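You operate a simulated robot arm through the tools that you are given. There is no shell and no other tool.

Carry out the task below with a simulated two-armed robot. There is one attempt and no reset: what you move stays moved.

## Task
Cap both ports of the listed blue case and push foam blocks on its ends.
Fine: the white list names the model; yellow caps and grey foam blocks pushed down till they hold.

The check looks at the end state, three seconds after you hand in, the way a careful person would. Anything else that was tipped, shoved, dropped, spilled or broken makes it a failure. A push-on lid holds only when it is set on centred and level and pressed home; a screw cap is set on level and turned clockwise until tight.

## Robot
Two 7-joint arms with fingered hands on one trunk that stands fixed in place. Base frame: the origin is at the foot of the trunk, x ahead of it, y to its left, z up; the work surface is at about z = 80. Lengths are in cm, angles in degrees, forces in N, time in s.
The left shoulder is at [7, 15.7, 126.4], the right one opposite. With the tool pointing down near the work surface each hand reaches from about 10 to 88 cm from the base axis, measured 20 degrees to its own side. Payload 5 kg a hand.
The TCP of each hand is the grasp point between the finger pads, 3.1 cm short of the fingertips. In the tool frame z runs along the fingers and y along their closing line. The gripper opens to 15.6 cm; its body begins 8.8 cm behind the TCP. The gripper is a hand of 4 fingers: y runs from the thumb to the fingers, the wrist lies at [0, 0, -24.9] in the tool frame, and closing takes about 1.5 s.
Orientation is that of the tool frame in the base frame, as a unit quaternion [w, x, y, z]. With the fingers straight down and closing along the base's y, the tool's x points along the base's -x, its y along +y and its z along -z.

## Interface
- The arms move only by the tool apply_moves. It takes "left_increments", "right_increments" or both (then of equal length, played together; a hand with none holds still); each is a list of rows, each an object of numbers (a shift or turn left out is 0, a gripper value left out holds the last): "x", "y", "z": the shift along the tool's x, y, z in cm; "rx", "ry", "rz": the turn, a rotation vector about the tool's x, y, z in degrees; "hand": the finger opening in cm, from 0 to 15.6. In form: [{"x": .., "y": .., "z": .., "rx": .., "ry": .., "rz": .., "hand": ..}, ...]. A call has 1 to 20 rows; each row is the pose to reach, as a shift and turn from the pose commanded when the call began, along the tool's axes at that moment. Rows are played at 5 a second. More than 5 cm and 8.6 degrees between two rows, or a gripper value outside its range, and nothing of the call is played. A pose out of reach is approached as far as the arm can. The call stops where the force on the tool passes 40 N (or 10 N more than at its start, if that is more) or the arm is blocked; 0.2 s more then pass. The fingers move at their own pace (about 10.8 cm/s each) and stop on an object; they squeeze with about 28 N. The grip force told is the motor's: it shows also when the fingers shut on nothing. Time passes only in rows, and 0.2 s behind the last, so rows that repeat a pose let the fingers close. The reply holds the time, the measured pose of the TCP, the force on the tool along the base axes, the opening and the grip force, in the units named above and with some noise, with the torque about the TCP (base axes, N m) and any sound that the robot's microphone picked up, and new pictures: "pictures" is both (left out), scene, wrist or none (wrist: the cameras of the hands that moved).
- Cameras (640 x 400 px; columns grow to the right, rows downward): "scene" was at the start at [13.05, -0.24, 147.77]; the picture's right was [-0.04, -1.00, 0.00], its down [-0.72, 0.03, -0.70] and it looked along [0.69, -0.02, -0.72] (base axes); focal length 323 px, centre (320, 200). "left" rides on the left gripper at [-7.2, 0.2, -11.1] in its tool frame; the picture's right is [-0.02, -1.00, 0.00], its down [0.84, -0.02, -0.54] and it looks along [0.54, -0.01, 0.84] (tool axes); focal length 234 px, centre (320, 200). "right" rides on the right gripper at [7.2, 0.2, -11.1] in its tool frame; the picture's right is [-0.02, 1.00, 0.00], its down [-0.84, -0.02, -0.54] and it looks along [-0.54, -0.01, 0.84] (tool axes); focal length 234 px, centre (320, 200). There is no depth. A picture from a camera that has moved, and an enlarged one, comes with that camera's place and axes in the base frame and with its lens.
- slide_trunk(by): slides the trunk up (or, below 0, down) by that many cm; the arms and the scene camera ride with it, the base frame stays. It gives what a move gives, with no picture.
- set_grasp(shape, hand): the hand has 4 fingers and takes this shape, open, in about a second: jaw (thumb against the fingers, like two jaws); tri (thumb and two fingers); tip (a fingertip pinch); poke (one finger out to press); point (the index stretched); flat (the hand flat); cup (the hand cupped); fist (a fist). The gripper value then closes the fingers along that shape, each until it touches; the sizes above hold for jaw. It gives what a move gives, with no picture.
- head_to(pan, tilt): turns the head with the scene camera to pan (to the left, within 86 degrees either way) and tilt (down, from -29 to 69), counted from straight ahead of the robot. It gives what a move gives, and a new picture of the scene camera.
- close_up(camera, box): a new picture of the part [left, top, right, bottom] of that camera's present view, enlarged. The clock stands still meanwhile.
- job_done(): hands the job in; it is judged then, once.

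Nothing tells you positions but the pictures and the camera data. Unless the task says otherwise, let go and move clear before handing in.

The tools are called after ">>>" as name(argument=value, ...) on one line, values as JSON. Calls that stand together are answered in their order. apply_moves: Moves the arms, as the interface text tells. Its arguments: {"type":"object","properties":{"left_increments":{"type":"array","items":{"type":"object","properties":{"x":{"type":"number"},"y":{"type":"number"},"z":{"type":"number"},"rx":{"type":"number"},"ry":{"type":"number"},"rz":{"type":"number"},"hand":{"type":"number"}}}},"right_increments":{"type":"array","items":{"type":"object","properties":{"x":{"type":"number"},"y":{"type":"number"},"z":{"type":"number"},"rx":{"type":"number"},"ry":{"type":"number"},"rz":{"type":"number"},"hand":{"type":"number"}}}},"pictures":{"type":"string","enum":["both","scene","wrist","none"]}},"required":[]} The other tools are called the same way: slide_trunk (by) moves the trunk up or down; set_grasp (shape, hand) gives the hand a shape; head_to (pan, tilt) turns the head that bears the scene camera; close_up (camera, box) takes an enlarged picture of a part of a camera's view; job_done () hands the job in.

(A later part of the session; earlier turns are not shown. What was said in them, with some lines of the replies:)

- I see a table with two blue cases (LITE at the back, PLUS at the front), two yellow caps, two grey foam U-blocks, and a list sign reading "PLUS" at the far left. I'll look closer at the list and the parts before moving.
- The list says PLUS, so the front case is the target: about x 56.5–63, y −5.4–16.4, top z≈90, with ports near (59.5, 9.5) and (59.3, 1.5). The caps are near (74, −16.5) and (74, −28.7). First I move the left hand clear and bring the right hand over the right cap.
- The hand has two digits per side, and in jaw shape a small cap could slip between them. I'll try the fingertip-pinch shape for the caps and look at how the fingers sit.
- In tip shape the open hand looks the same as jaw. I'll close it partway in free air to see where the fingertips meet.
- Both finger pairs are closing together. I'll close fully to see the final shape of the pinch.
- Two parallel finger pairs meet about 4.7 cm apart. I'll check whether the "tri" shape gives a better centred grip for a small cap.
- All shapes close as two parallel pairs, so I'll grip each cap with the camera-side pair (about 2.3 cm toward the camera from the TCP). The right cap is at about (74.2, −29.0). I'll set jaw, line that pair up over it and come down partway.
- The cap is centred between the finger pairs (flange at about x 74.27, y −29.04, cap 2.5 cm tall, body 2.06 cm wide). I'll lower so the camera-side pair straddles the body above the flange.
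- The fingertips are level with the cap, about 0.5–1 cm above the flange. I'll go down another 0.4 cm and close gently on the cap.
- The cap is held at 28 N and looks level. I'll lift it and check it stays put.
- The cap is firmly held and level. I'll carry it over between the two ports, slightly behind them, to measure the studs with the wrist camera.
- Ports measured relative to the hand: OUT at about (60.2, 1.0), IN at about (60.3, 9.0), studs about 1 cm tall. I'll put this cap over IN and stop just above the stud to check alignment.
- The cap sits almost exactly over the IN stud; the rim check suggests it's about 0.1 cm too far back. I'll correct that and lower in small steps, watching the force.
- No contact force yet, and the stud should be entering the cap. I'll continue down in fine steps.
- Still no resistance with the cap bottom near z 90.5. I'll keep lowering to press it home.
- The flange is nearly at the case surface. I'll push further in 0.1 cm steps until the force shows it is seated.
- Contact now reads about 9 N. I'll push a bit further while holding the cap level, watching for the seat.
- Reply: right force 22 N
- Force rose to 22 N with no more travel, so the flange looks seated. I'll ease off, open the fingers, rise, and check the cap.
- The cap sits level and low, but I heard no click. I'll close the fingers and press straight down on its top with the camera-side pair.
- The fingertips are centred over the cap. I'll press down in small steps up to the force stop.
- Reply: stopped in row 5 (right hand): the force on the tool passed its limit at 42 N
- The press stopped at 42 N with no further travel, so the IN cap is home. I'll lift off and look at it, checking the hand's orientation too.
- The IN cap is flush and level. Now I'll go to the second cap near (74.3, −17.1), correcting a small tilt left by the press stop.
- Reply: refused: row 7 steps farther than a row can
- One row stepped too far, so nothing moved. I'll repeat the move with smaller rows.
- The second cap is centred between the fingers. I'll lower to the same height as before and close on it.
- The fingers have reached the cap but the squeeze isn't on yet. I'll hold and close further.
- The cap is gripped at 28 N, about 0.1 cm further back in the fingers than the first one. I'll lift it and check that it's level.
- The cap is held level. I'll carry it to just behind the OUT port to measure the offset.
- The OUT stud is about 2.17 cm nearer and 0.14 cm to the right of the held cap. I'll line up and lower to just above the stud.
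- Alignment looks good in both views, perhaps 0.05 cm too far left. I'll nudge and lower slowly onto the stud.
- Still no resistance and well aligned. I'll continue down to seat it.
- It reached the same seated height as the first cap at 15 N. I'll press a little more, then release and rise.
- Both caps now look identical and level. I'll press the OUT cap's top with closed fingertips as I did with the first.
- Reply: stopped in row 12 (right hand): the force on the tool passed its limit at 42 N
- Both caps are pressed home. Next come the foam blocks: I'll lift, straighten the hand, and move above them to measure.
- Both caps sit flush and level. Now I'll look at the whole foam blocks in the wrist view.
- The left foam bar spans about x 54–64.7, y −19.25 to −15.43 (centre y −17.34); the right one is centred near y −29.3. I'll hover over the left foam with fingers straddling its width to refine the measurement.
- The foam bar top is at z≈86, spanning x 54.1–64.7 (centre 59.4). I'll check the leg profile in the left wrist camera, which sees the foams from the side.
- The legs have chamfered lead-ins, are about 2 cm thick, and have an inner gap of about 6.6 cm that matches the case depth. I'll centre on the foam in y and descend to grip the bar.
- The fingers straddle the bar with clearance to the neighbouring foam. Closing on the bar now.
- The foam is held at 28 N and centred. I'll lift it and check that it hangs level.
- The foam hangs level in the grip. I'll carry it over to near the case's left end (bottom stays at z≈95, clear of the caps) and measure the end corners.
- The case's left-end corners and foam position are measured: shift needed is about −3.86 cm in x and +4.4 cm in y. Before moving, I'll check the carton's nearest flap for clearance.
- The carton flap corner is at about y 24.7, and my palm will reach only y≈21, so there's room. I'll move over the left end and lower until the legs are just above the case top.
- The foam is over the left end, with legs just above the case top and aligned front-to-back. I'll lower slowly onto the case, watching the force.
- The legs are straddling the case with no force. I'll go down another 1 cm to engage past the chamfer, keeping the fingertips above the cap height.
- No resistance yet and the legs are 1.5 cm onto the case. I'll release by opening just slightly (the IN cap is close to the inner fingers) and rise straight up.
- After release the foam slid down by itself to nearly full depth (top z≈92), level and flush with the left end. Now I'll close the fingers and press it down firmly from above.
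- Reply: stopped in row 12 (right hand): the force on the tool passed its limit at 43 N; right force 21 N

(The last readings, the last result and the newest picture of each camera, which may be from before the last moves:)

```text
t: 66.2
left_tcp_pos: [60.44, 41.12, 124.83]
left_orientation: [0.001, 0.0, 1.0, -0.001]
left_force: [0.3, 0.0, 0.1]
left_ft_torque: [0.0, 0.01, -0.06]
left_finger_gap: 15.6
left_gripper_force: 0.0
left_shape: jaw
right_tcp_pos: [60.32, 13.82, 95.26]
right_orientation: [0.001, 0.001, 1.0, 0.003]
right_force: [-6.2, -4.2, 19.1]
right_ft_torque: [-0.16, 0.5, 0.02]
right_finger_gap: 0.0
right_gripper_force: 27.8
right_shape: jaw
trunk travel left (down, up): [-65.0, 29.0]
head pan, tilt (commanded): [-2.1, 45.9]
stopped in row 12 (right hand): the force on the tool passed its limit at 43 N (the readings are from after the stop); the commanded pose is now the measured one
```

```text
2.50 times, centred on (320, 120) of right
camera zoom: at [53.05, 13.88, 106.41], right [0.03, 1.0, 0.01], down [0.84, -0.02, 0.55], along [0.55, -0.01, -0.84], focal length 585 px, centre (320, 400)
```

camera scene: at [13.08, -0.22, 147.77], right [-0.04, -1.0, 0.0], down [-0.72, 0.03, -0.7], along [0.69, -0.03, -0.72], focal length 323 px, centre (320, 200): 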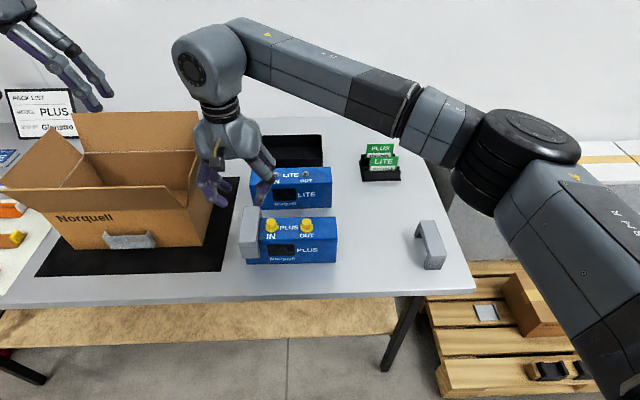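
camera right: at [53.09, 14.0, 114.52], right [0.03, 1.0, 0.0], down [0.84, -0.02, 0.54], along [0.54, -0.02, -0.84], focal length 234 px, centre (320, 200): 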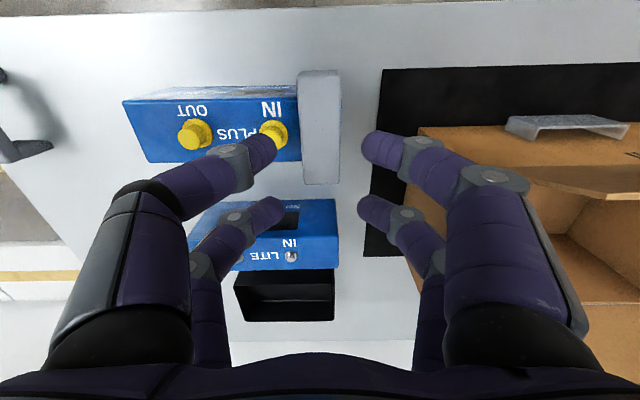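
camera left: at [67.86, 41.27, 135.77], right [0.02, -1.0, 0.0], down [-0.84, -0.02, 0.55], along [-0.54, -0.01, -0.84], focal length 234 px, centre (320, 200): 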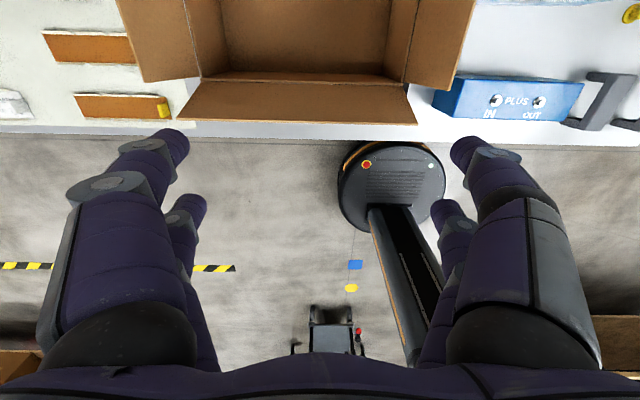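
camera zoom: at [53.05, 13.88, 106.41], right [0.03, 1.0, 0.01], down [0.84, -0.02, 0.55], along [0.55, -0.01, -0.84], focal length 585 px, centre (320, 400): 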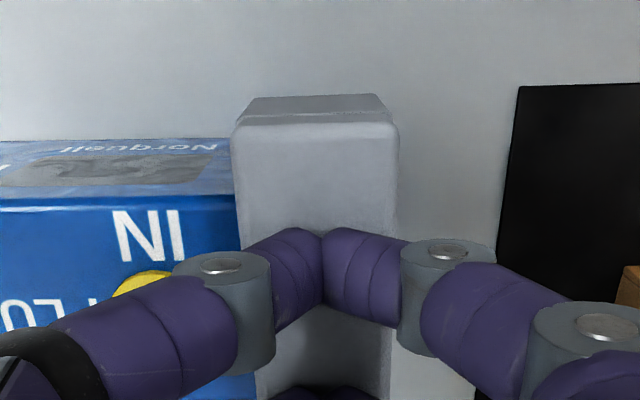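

The press reached 43 N with no further travel, so the left foam is fully down. I'll lift clear and inspect it from both cameras.

>>> apply_moves(right_increments=[{"z": -1, "ry": 0.2, "rx": 0.3}, {"z": -4, "ry": 0.2, "rx": 0.3}, {"z": -8, "ry": 0.2, "rx": 0.3}, {"z": -8, "y": -4.5, "ry": 0.2, "rx": 0.3}, {"z": -8, "y": -9, "ry": 0.2, "rx": 0.3}, {"z": -8, "y": -13.5, "ry": 0.2, "rx": 0.3}, {"z": -8, "y": -18, "ry": 0.2, "rx": 0.3}, {"z": -8, "y": -22, "ry": 0.2, "rx": 0.3}], pictures="none")

>>> close_up(camera="scene", box=[210, 180, 310, 260])

>>> close_up(camera="left", box=[400, 30, 600, 130])

>>> close_up(camera="right", box=[340, 0, 640, 200])

```text
t: 68.0
left_tcp_pos: [60.4, 40.98, 124.79]
left_orientation: [0.0, 0.0, 1.0, 0.0]
left_force: [0.1, -0.7, 0.1]
left_ft_torque: [0.02, -0.02, 0.0]
left_finger_gap: 15.61
left_gripper_force: 0.0
left_shape: jaw
right_tcp_pos: [60.2, -8.39, 102.79]
right_orientation: [-0.001, 0.001, 1.0, 0.001]
right_force: [0.3, -0.7, 0.0]
right_ft_torque: [-0.01, 0.01, -0.01]
right_finger_gap: 0.01
right_gripper_force: 27.7
right_shape: jaw
trunk travel left (down, up): [-65.0, 29.0]
head pan, tilt (commanded): [-2.1, 45.9]
```

```text
5.00 times, centred on (260, 220) of scene
camera zoom: at [12.99, -0.42, 147.78], right [-0.04, -1.0, 0.0], down [-0.72, 0.03, -0.7], along [0.7, -0.02, -0.72], focal length 1614 px, centre (620, 100)
```

zoom: 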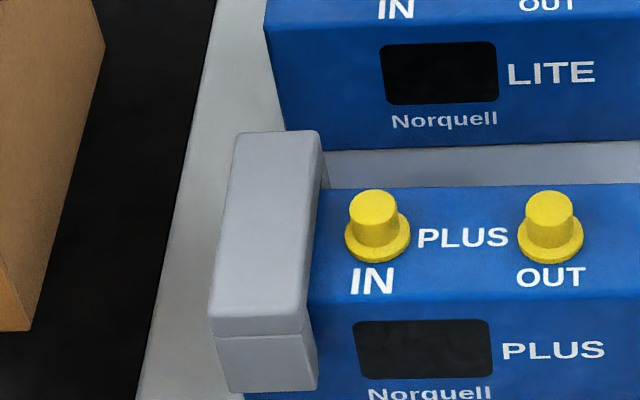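

```text
3.20 times, centred on (500, 80) of left
camera zoom: at [67.79, 41.0, 135.89], right [0.02, -1.0, 0.0], down [-0.84, -0.02, 0.54], along [-0.54, -0.01, -0.84], focal length 749 px, centre (-256, 584)
```

zoom: 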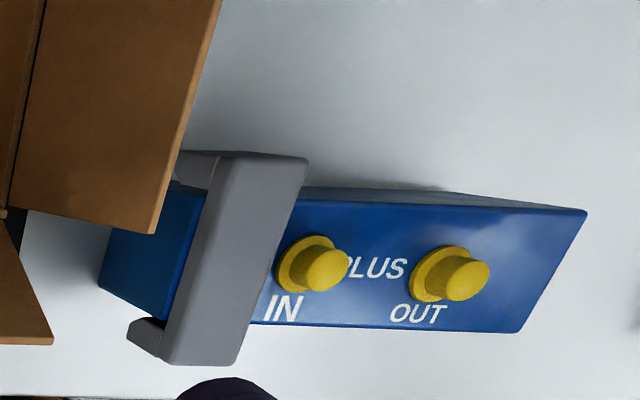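

```text
2.00 times, centred on (490, 100) of right
camera zoom: at [52.96, -8.3, 113.93], right [0.03, 1.0, 0.0], down [0.84, -0.02, 0.54], along [0.54, -0.01, -0.84], focal length 468 px, centre (-20, 400)
```

zoom: 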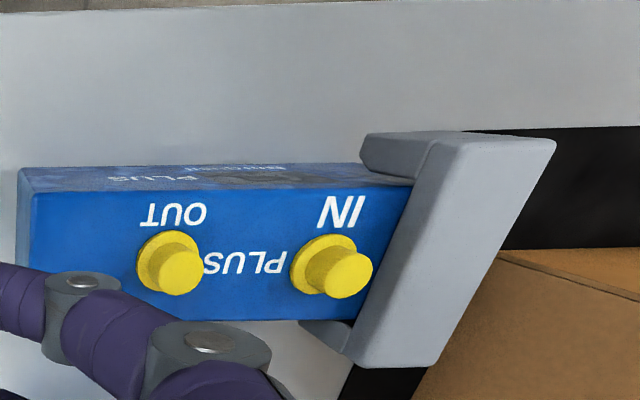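

The left foam is snug and flush. Now for the second foam near (59.4, −29.3): I'll hover above it with open fingers and measure.

>>> apply_moves(right_increments=[{"x": 0.2, "y": -4.2}, {"x": 0.4, "y": -8.4}, {"x": 0.6, "y": -12.6}, {"x": 0.8, "y": -16.8}, {"x": 0.8, "y": -20.8, "hand": 7}, {"x": 0.8, "y": -20.8, "z": 3.5, "hand": 7}, {"x": 0.8, "y": -20.8, "z": 7.5, "hand": 7}, {"x": 0.8, "y": -20.8, "z": 7.5, "hand": 7}], pictures="both")

>>> close_up(camera="right", box=[200, 50, 440, 200])

```text
t: 69.8
left_tcp_pos: [60.59, 41.12, 124.81]
left_orientation: [0.0, 0.0, 1.0, -0.001]
left_force: [0.2, 0.2, -0.4]
left_ft_torque: [0.02, 0.01, -0.03]
left_finger_gap: 15.56
left_gripper_force: 0.1
left_shape: jaw
right_tcp_pos: [59.31, -29.01, 95.38]
right_orientation: [0.0, 0.001, 1.0, 0.0]
right_force: [0.2, 0.7, 0.3]
right_ft_torque: [-0.02, -0.02, -0.03]
right_finger_gap: 6.98
right_gripper_force: 0.0
right_shape: jaw
trunk travel left (down, up): [-65.0, 29.0]
head pan, tilt (commanded): [-2.1, 45.9]
camera scene: at [12.99, -0.22, 147.78], right [-0.04, -1.0, 0.0], down [-0.72, 0.03, -0.7], along [0.7, -0.03, -0.72], focal length 323 px, centre (320, 200)
camera right: at [52.1, -28.93, 106.48], right [0.03, 1.0, 0.0], down [0.84, -0.02, 0.54], along [0.54, -0.02, -0.84], focal length 234 px, centre (320, 200)
```

scene: 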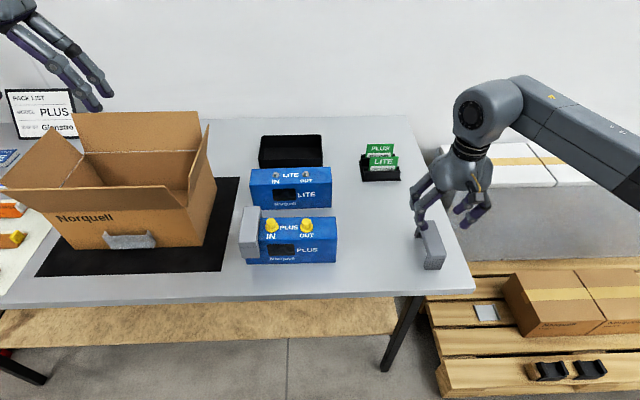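
right: 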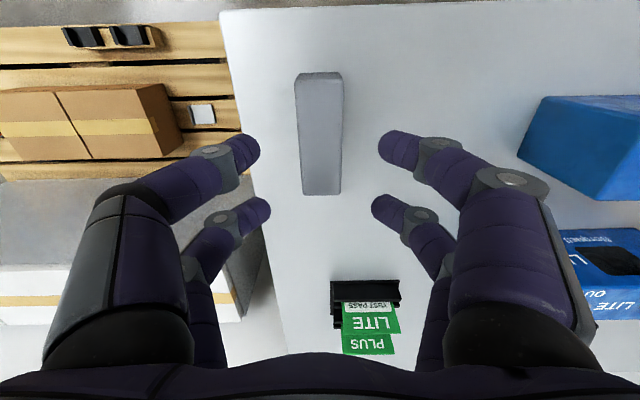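

```text
2.67 times, centred on (320, 125) of right
camera zoom: at [52.1, -28.93, 106.48], right [0.03, 1.0, 0.0], down [0.84, -0.02, 0.54], along [0.54, -0.02, -0.84], focal length 624 px, centre (320, 400)
```

zoom: 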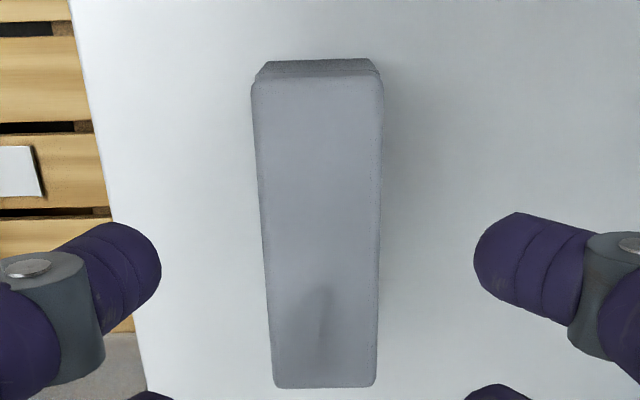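

The second foam is nearly centred (0.1 cm corrections). Descending to grip its bar.

>>> apply_moves(right_increments=[{"x": -0.1, "y": 0.11, "z": 2, "hand": 7}, {"x": -0.1, "y": 0.11, "z": 4, "hand": 7}, {"x": -0.1, "y": 0.11, "z": 6, "hand": 7}, {"x": -0.1, "y": 0.11, "z": 7.5, "hand": 7}, {"x": -0.1, "y": 0.11, "z": 8.45, "hand": 6.5}, {"x": -0.1, "y": 0.11, "z": 8.45, "hand": 5.5}, {"x": -0.1, "y": 0.11, "z": 8.45, "hand": 4.5}, {"x": -0.1, "y": 0.11, "z": 8.45, "hand": 3.6}, {"x": -0.1, "y": 0.11, "z": 8.45, "hand": 3}, {"x": -0.1, "y": 0.11, "z": 8.45, "hand": 3}, {"x": -0.1, "y": 0.11, "z": 8.45, "hand": 3}, {"x": -0.1, "y": 0.11, "z": 8.45, "hand": 3}], pictures="wrist")

>>> close_up(camera="scene", box=[380, 190, 490, 290])

```text
t: 72.4
left_tcp_pos: [60.56, 41.12, 124.78]
left_orientation: [0.0, 0.001, 1.0, 0.0]
left_force: [0.4, 0.1, 0.1]
left_ft_torque: [0.03, 0.01, 0.0]
left_finger_gap: 15.6
left_gripper_force: 0.2
left_shape: jaw
right_tcp_pos: [59.57, -28.75, 87.06]
right_orientation: [0.0, 0.001, 1.0, 0.0]
right_force: [0.5, 0.2, -1.1]
right_ft_torque: [0.0, -0.01, 0.0]
right_finger_gap: 3.38
right_gripper_force: 27.8
right_shape: jaw
trunk travel left (down, up): [-65.0, 29.0]
head pan, tilt (commanded): [-2.1, 45.9]
camera right: at [52.41, -28.78, 98.11], right [0.03, 1.0, 0.0], down [0.84, -0.02, 0.54], along [0.54, -0.02, -0.84], focal length 234 px, centre (320, 200)
```

right: 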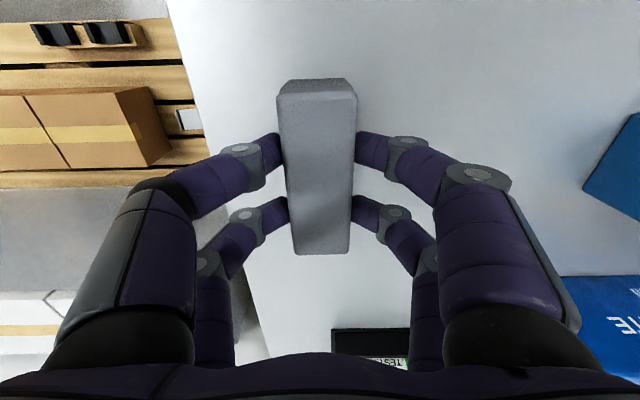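

```text
4.00 times, centred on (435, 240) of scene
camera zoom: at [13.05, -0.24, 147.77], right [-0.04, -1.0, 0.0], down [-0.72, 0.03, -0.7], along [0.69, -0.02, -0.72], focal length 1291 px, centre (-140, 40)
```

zoom: 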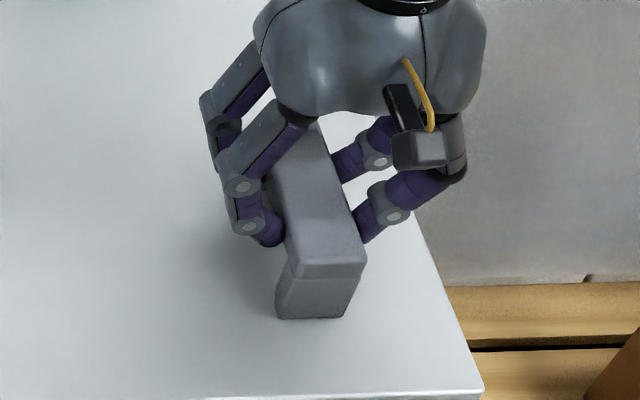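

The second foam is gripped at 28 N. Lifting it and carrying it toward the case's right end.

>>> apply_moves(right_increments=[{"z": -1}, {"z": -3}, {"z": -6}, {"z": -9.5}, {"z": -13}, {"z": -15}, {"z": -15, "x": -1.2, "y": 3.8}, {"z": -15, "x": -2.4, "y": 7.6}, {"z": -15, "x": -3.6, "y": 11.4}, {"z": -15, "x": -4.6, "y": 15.2}, {"z": -15, "x": -4.6, "y": 19}, {"z": -15, "x": -4.6, "y": 22.8}, {"z": -15, "x": -4.6, "y": 26.5}, {"z": -15, "x": -4.6, "y": 29.5}, {"z": -15, "x": -4.6, "y": 29.5}, {"z": -15, "x": -4.6, "y": 29.5}], pictures="both")

>>> close_up(camera="right", box=[180, 30, 380, 155])

```text
t: 75.8
left_tcp_pos: [60.54, 41.1, 124.63]
left_orientation: [0.0, 0.0, 1.0, 0.0]
left_force: [0.7, 0.0, 0.5]
left_ft_torque: [-0.01, 0.0, -0.01]
left_finger_gap: 15.6
left_gripper_force: 0.1
left_shape: jaw
right_tcp_pos: [64.17, 0.75, 102.1]
right_orientation: [-0.001, 0.0, 1.0, 0.0]
right_force: [-0.3, -1.1, -0.7]
right_ft_torque: [0.01, 0.0, 0.0]
right_finger_gap: 3.39
right_gripper_force: 27.7
right_shape: jaw
trunk travel left (down, up): [-65.0, 29.0]
head pan, tilt (commanded): [-2.1, 45.9]
camera scene: at [13.06, -0.19, 147.77], right [-0.04, -1.0, 0.0], down [-0.72, 0.03, -0.7], along [0.69, -0.03, -0.72], focal length 323 px, centre (320, 200)
camera right: at [57.0, 0.92, 113.18], right [0.03, 1.0, 0.0], down [0.84, -0.02, 0.54], along [0.54, -0.02, -0.84], focal length 234 px, centre (320, 200)
```

scene: 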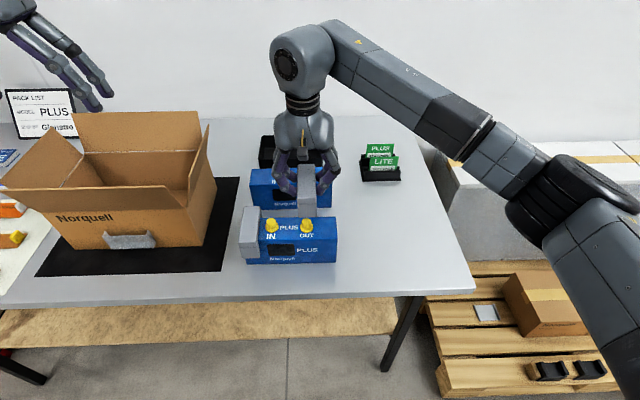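
right: 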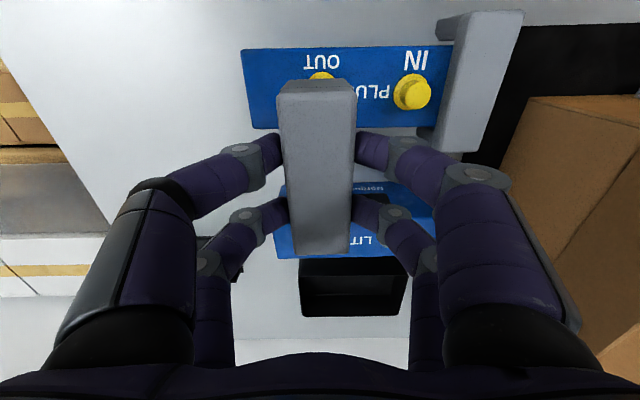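

```text
3.20 times, centred on (280, 92) of right
camera zoom: at [57.0, 0.92, 113.18], right [0.03, 1.0, 0.0], down [0.84, -0.02, 0.54], along [0.54, -0.02, -0.84], focal length 749 px, centre (448, 544)
```

zoom: 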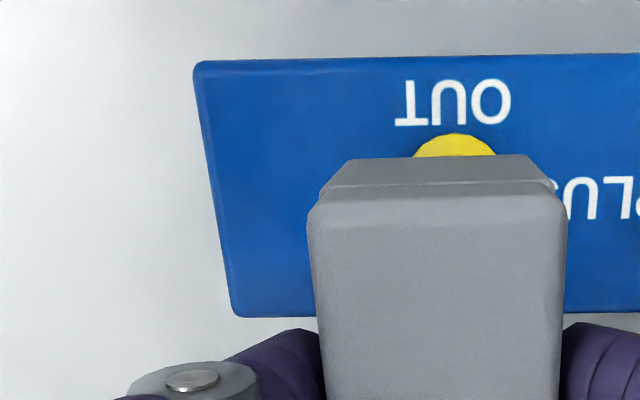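

The right-end corners and the held foam are measured: shift of about −3.84 cm in x and −4.49 cm in y. I'll move over and lower to just above the case top.

>>> apply_moves(right_increments=[{"x": 1.3, "y": -1.5}, {"x": 2.6, "y": -3}, {"x": 3.84, "y": -4.49}, {"x": 3.84, "y": -4.49, "z": 1.5}, {"x": 3.84, "y": -4.49, "z": 3}, {"x": 3.84, "y": -4.49, "z": 4}, {"x": 3.84, "y": -4.49, "z": 4}], pictures="wrist")

>>> close_up(camera="right", box=[220, 40, 420, 165])

>>> close_up(camera="scene", box=[270, 180, 370, 260])

>>> close_up(camera="left", box=[440, 30, 640, 130])

```text
t: 77.4
left_tcp_pos: [60.66, 41.24, 124.78]
left_orientation: [0.0, 0.0, 1.0, 0.0]
left_force: [0.6, 0.2, -0.6]
left_ft_torque: [-0.02, 0.03, -0.01]
left_finger_gap: 15.57
left_gripper_force: 0.1
left_shape: jaw
right_tcp_pos: [60.37, -3.89, 98.16]
right_orientation: [-0.001, 0.001, 1.0, -0.001]
right_force: [0.4, -0.1, -0.7]
right_ft_torque: [-0.03, 0.03, 0.0]
right_finger_gap: 3.39
right_gripper_force: 27.6
right_shape: jaw
trunk travel left (down, up): [-65.0, 29.0]
head pan, tilt (commanded): [-2.1, 45.9]
camera right: at [53.16, -3.76, 109.21], right [0.03, 1.0, 0.0], down [0.84, -0.02, 0.54], along [0.54, -0.02, -0.84], focal length 234 px, centre (320, 200)
```

right: 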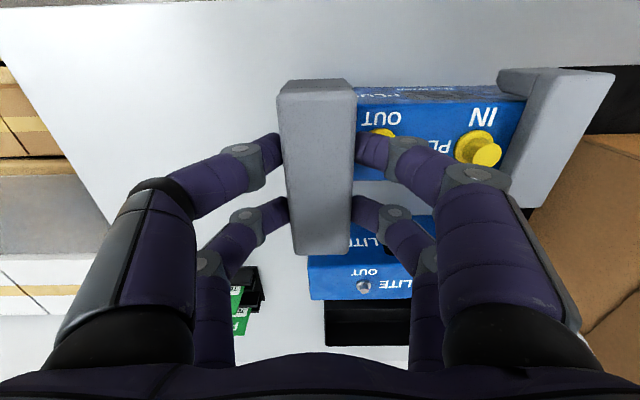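

```text
3.20 times, centred on (320, 102) of right
camera zoom: at [53.16, -3.76, 109.21], right [0.03, 1.0, 0.0], down [0.84, -0.02, 0.54], along [0.54, -0.02, -0.84], focal length 749 px, centre (320, 512)
```

zoom: 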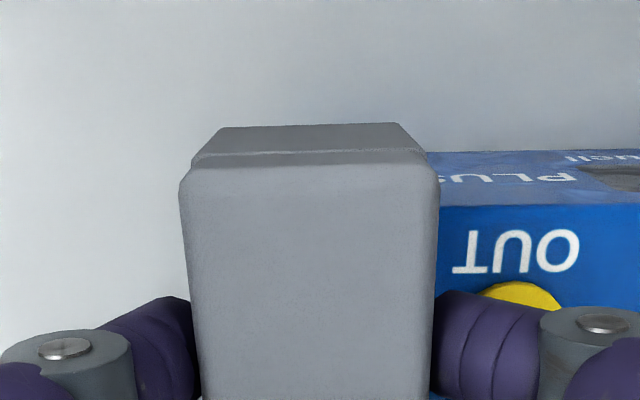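

```text
5.00 times, centred on (320, 220) of scene
camera zoom: at [13.06, -0.21, 147.77], right [-0.04, -1.0, 0.0], down [-0.72, 0.03, -0.7], along [0.69, -0.03, -0.72], focal length 1614 px, centre (320, 100)
```

zoom: 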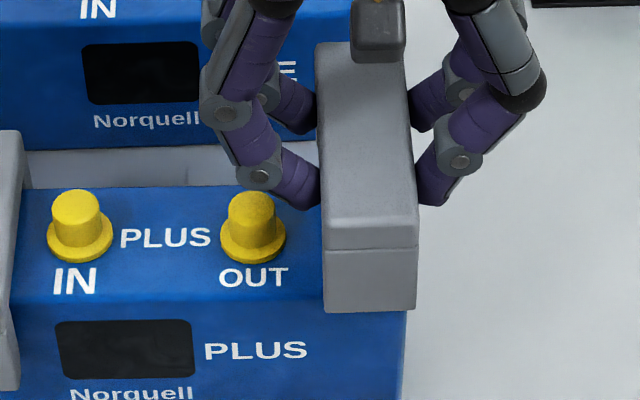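

```text
3.20 times, centred on (540, 80) of left
camera zoom: at [67.87, 41.19, 135.78], right [0.02, -1.0, 0.0], down [-0.84, -0.02, 0.54], along [-0.54, -0.01, -0.84], focal length 749 px, centre (-384, 584)
```

zoom: 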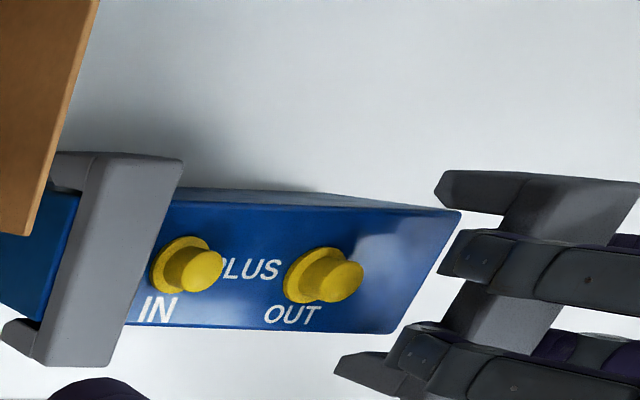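

The foam lines up with the right end. I'll nudge it 0.06 cm forward and 0.08 cm inward, then lower slowly.

>>> apply_moves(right_increments=[{"x": 0.06, "y": 0.08}, {"x": 0.06, "y": 0.08, "z": 0.4}, {"x": 0.06, "y": 0.08, "z": 0.8}, {"x": 0.06, "y": 0.08, "z": 1.2}, {"x": 0.06, "y": 0.08, "z": 1.6}, {"x": 0.06, "y": 0.08, "z": 1.9}], pictures="none")

>>> close_up(camera="scene", box=[270, 180, 370, 260])

>>> close_up(camera="left", box=[480, 30, 640, 130])

```text
t: 78.8
left_tcp_pos: [60.74, 41.09, 124.69]
left_orientation: [0.0, 0.0, 1.0, 0.0]
left_force: [0.0, 0.6, -0.4]
left_ft_torque: [-0.01, 0.0, 0.03]
left_finger_gap: 15.6
left_gripper_force: 0.0
left_shape: jaw
right_tcp_pos: [60.35, -3.79, 96.23]
right_orientation: [-0.001, 0.001, 1.0, -0.001]
right_force: [-0.3, -0.6, -0.5]
right_ft_torque: [0.03, 0.0, -0.01]
right_finger_gap: 3.4
right_gripper_force: 27.9
right_shape: jaw
trunk travel left (down, up): [-65.0, 29.0]
head pan, tilt (commanded): [-2.1, 45.9]
```

```text
5.00 times, centred on (320, 220) of scene
camera zoom: at [13.05, -0.23, 147.78], right [-0.04, -1.0, 0.0], down [-0.72, 0.03, -0.7], along [0.69, -0.03, -0.72], focal length 1614 px, centre (320, 100)
```

zoom: 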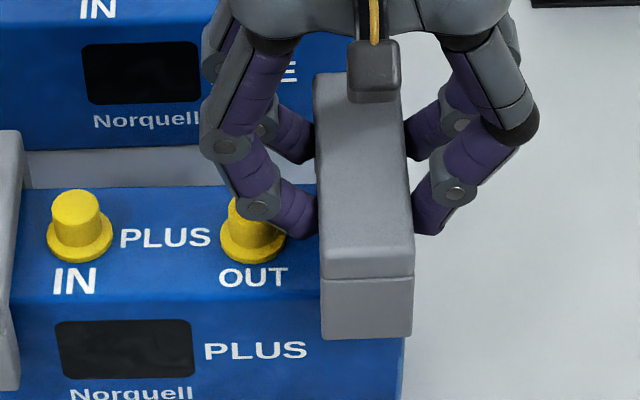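

```text
4.00 times, centred on (560, 80) of left
camera zoom: at [67.86, 41.17, 135.79], right [0.02, -1.0, 0.0], down [-0.84, -0.02, 0.54], along [-0.54, -0.01, -0.84], focal length 937 px, centre (-640, 680)
```

zoom: 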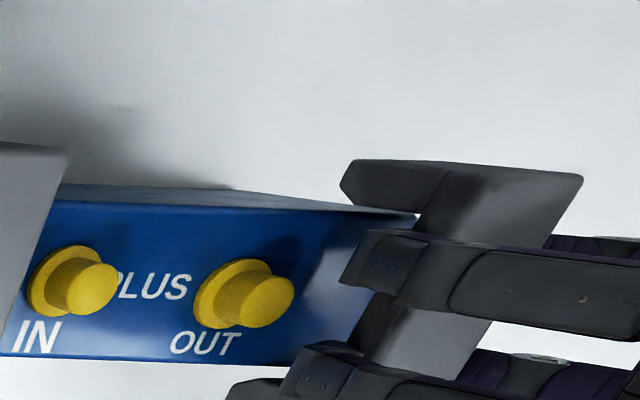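

Legs are straddling with no force. Lowering another 0.9 cm, then a slight release and straight up.

>>> apply_moves(right_increments=[{"z": 0.3}, {"z": 0.6}, {"z": 0.85}, {"z": 0.85, "hand": 3.8}, {"z": 0.85, "hand": 4.2}, {"z": 0.85, "hand": 4.3}, {"z": 0.3, "hand": 4.3}, {"z": -0.8, "hand": 4.3}, {"z": -2.8, "hand": 5}, {"z": -5, "hand": 5}, {"z": -7, "hand": 5}, {"z": -7, "hand": 5}], pictures="both")

>>> close_up(camera="scene", box=[270, 180, 370, 260])

>>> close_up(camera="right", box=[200, 40, 440, 200])

>>> close_up(camera="left", box=[440, 30, 640, 130])

```text
t: 81.4
left_tcp_pos: [60.5, 41.14, 124.64]
left_orientation: [0.001, 0.0, 1.0, 0.0]
left_force: [0.0, 1.5, -0.1]
left_ft_torque: [0.02, 0.01, 0.0]
left_finger_gap: 15.59
left_gripper_force: 0.1
left_shape: jaw
right_tcp_pos: [60.37, -3.81, 103.2]
right_orientation: [0.0, 0.001, 1.0, -0.001]
right_force: [-0.3, 0.6, 0.3]
right_ft_torque: [-0.02, -0.03, 0.03]
right_finger_gap: 4.97
right_gripper_force: 0.1
right_shape: jaw
trunk travel left (down, up): [-65.0, 29.0]
head pan, tilt (commanded): [-2.1, 45.9]
camera scene: at [13.07, -0.23, 147.77], right [-0.04, -1.0, 0.0], down [-0.72, 0.03, -0.7], along [0.69, -0.03, -0.72], focal length 323 px, centre (320, 200)
camera right: at [53.11, -3.62, 114.29], right [0.03, 1.0, 0.0], down [0.84, -0.02, 0.54], along [0.54, -0.02, -0.84], focal length 234 px, centre (320, 200)
```

scene: 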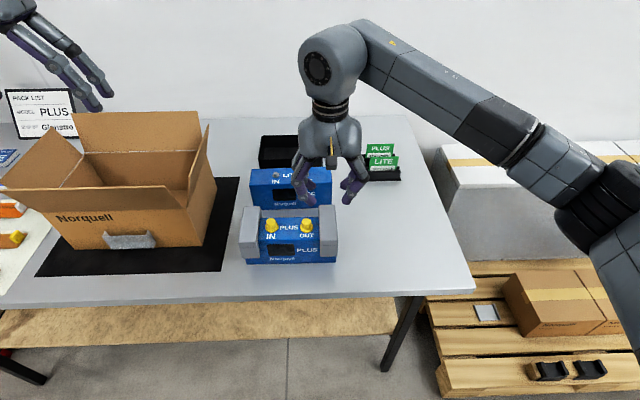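
right: 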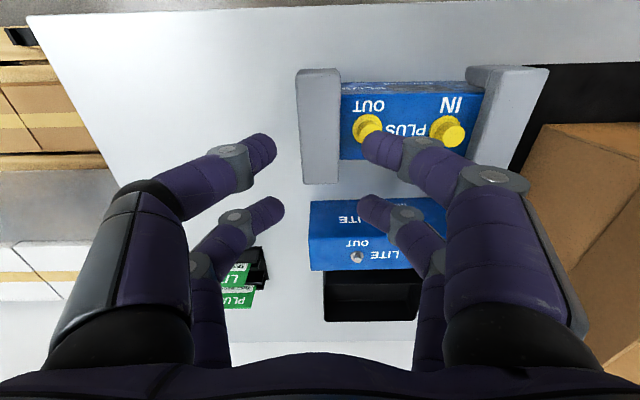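

```text
5.00 times, centred on (320, 220) of scene
camera zoom: at [13.07, -0.23, 147.77], right [-0.04, -1.0, 0.0], down [-0.72, 0.03, -0.7], along [0.69, -0.03, -0.72], focal length 1614 px, centre (320, 100)
```

zoom: 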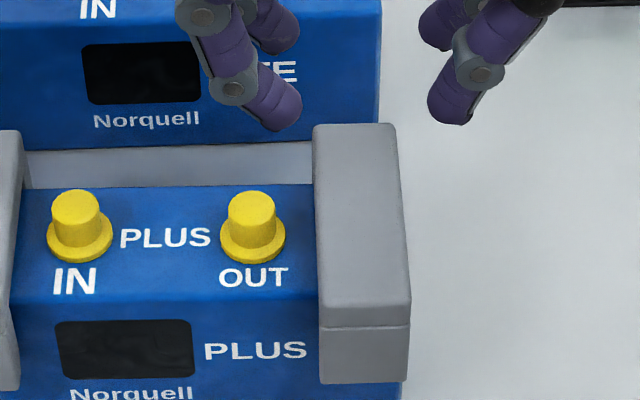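

```text
2.50 times, centred on (320, 120) of right
camera zoom: at [53.11, -3.62, 114.29], right [0.03, 1.0, 0.0], down [0.84, -0.02, 0.54], along [0.54, -0.02, -0.84], focal length 585 px, centre (320, 400)
```

zoom: 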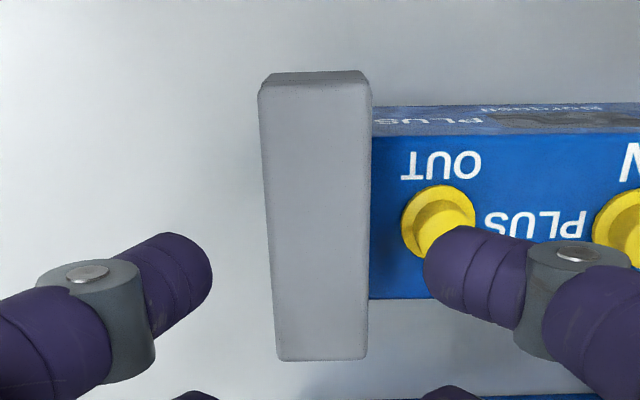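

```text
3.20 times, centred on (540, 80) of left
camera zoom: at [67.87, 41.17, 135.78], right [0.02, -1.0, 0.0], down [-0.84, -0.02, 0.54], along [-0.54, -0.01, -0.84], focal length 749 px, centre (-384, 584)
```

zoom: 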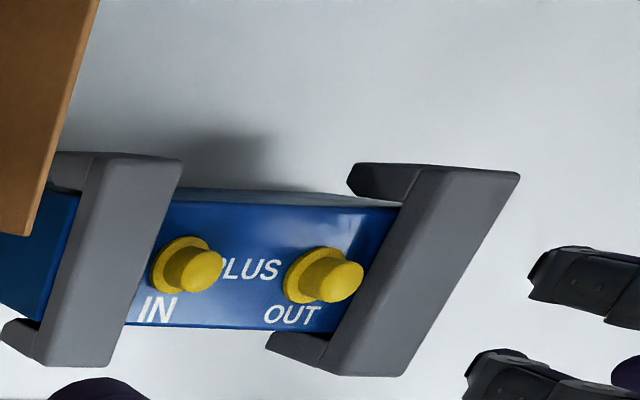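

The second foam also slid down to full depth (top z≈92), flush with the right end. I'll press it home from above with closed fingers.

>>> apply_moves(right_increments=[{"hand": 0}, {"hand": 0, "x": 0.1}, {"hand": 0, "x": 0.1, "z": 2}, {"hand": 0, "x": 0.1, "z": 4.5}, {"hand": 0, "x": 0.1, "z": 6.3}, {"hand": 0, "x": 0.1, "z": 7.0}, {"hand": 0, "x": 0.1, "z": 7.4}, {"hand": 0, "x": 0.1, "z": 7.7}, {"hand": 0, "x": 0.1, "z": 8.0}, {"hand": 0, "x": 0.1, "z": 8.3}, {"hand": 0, "x": 0.1, "z": 8.6}, {"hand": 0, "x": 0.1, "z": 8.9}, {"hand": 0, "x": 0.1, "z": 9.2}], pictures="none")

>>> close_up(camera="scene", box=[270, 180, 370, 260])

```text
t: 83.9
left_tcp_pos: [60.41, 41.08, 124.69]
left_orientation: [0.001, -0.001, 1.0, 0.0]
left_force: [0.4, 0.4, -0.5]
left_ft_torque: [0.02, 0.04, 0.02]
left_finger_gap: 15.59
left_gripper_force: 0.0
left_shape: jaw
right_tcp_pos: [60.18, -3.6, 95.22]
right_orientation: [0.002, 0.001, 1.0, 0.003]
right_force: [-7.2, -3.0, 17.4]
right_ft_torque: [-0.2, 0.61, 0.07]
right_finger_gap: 0.02
right_gripper_force: 28.2
right_shape: jaw
trunk travel left (down, up): [-65.0, 29.0]
head pan, tilt (commanded): [-2.1, 45.9]
stopped in row 12 (right hand): the force on the tool passed its limit at 43 N (the readings are from after the stop); the commanded pose is now the measured one
```

```text
5.00 times, centred on (320, 220) of scene
camera zoom: at [12.9, -0.25, 147.77], right [-0.04, -1.0, 0.0], down [-0.72, 0.03, -0.7], along [0.7, -0.03, -0.72], focal length 1614 px, centre (320, 100)
```

zoom: 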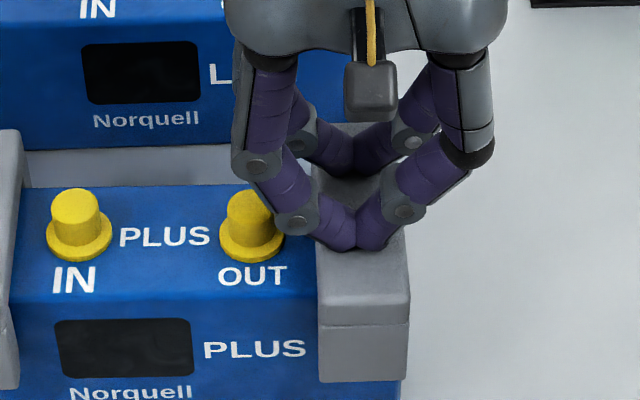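

The right foam stopped at the same depth as the left (43 N). I'll lift, move the hand clear and do a final inspection.

>>> apply_moves(right_increments=[{"z": -1}, {"z": -4}, {"z": -8}, {"z": -12}, {"z": -13, "y": -4.5}, {"z": -13, "y": -9}, {"z": -13, "y": -13.5}, {"z": -13, "y": -18}, {"z": -13, "y": -22.5}], pictures="both")

>>> close_up(camera="scene", box=[230, 190, 350, 275])

>>> close_up(camera="left", box=[420, 30, 600, 130])

>>> close_up(camera="right", box=[380, 20, 640, 200])

```text
t: 85.9
left_tcp_pos: [60.44, 40.94, 124.81]
left_orientation: [0.0, 0.0, 1.0, 0.0]
left_force: [0.1, -0.7, -0.5]
left_ft_torque: [0.02, -0.01, -0.02]
left_finger_gap: 15.6
left_gripper_force: 0.1
left_shape: jaw
right_tcp_pos: [60.02, -26.31, 108.06]
right_orientation: [0.003, 0.001, 1.0, 0.003]
right_force: [0.3, -0.3, -0.1]
right_ft_torque: [0.0, 0.01, 0.04]
right_finger_gap: 0.0
right_gripper_force: 28.0
right_shape: jaw
trunk travel left (down, up): [-65.0, 29.0]
head pan, tilt (commanded): [-2.1, 45.9]
camera scene: at [12.97, -0.44, 147.78], right [-0.04, -1.0, 0.0], down [-0.72, 0.03, -0.7], along [0.7, -0.02, -0.72], focal length 323 px, centre (320, 200)
camera right: at [52.65, -26.34, 119.16], right [0.03, 1.0, 0.01], down [0.84, -0.02, 0.55], along [0.55, -0.01, -0.84], focal length 234 px, centre (320, 200)
```

scene: 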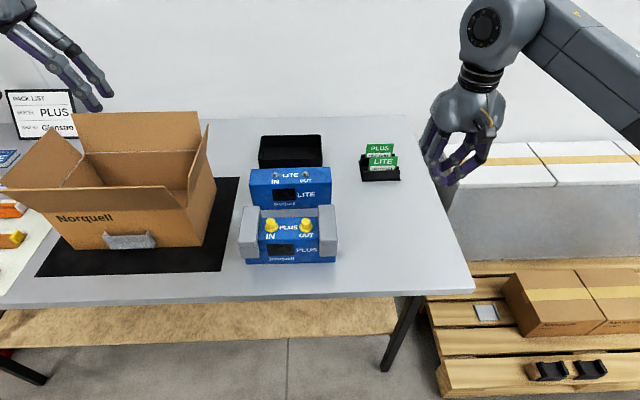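
right: 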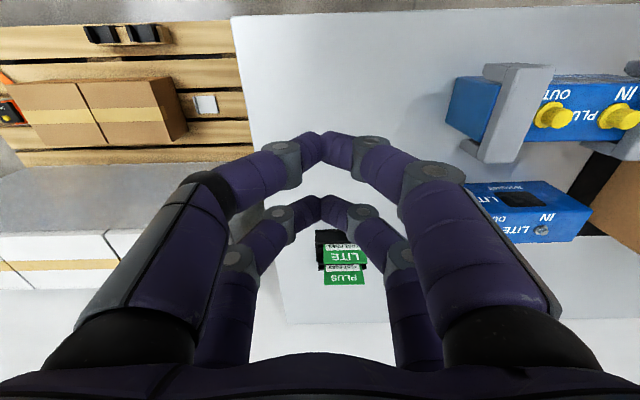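

```text
4.71 times, centred on (290, 232) of scene
camera zoom: at [12.97, -0.44, 147.78], right [-0.04, -1.0, 0.0], down [-0.72, 0.03, -0.7], along [0.7, -0.02, -0.72], focal length 1519 px, centre (461, 47)
```

zoom: 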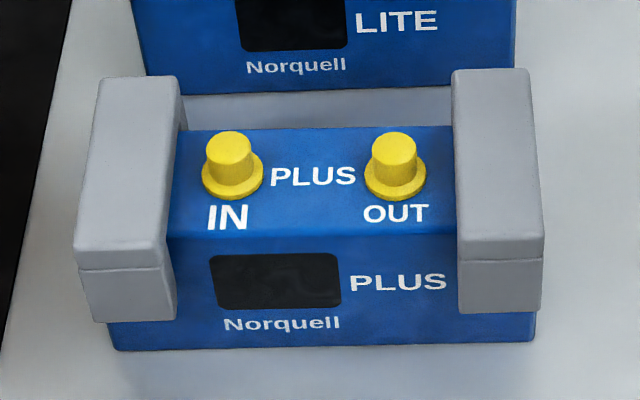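

```text
3.56 times, centred on (510, 80) of left
camera zoom: at [67.77, 40.99, 135.9], right [0.02, -1.0, 0.0], down [-0.84, -0.02, 0.54], along [-0.54, -0.01, -0.84], focal length 833 px, centre (-356, 627)
```

zoom: 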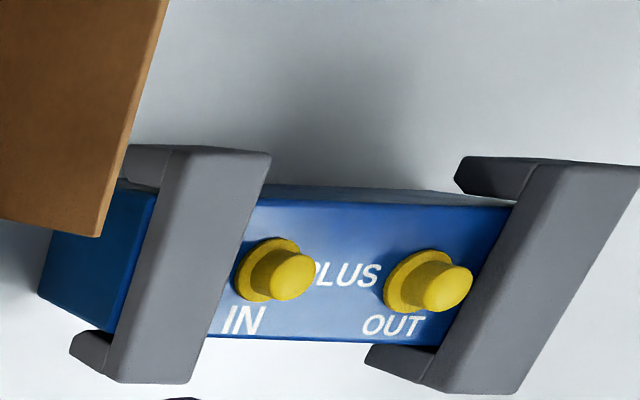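

```text
2.22 times, centred on (510, 110) of right
camera zoom: at [52.65, -26.34, 119.16], right [0.03, 1.0, 0.01], down [0.84, -0.02, 0.55], along [0.55, -0.01, -0.84], focal length 520 px, centre (-102, 400)
```

zoom: 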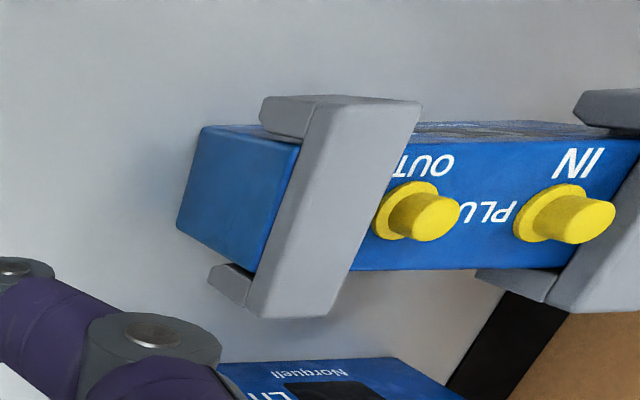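

Both yellow caps sit flush on the PLUS case's ports, both foam blocks are down and flush on its ends, and everything else on the table is undisturbed. Both hands are empty and clear, so I'm handing the job in.

>>> job_done()

```text
The job is handed in.
```

I capped both ports of the PLUS case, the model on the list, and pushed a foam block onto each end. The job is handed in.

- **Caps:** the IN and OUT caps look flush and level. I pressed each one from above to about 42 N, and neither moved any further.
- **Foam blocks:** both are down at the same height and flush with the case ends. Each slid most of the way on its own weight, and pressing to about 43 N moved it no further.
- **Holding:** I heard no click from any part and did not pull on them, so "holding" rests on how they look and on the press giving no further travel.
- **Everything else:** the LITE case, carton, test cards and tray look undisturbed in the last pictures. Both hands were empty and clear when I handed in.
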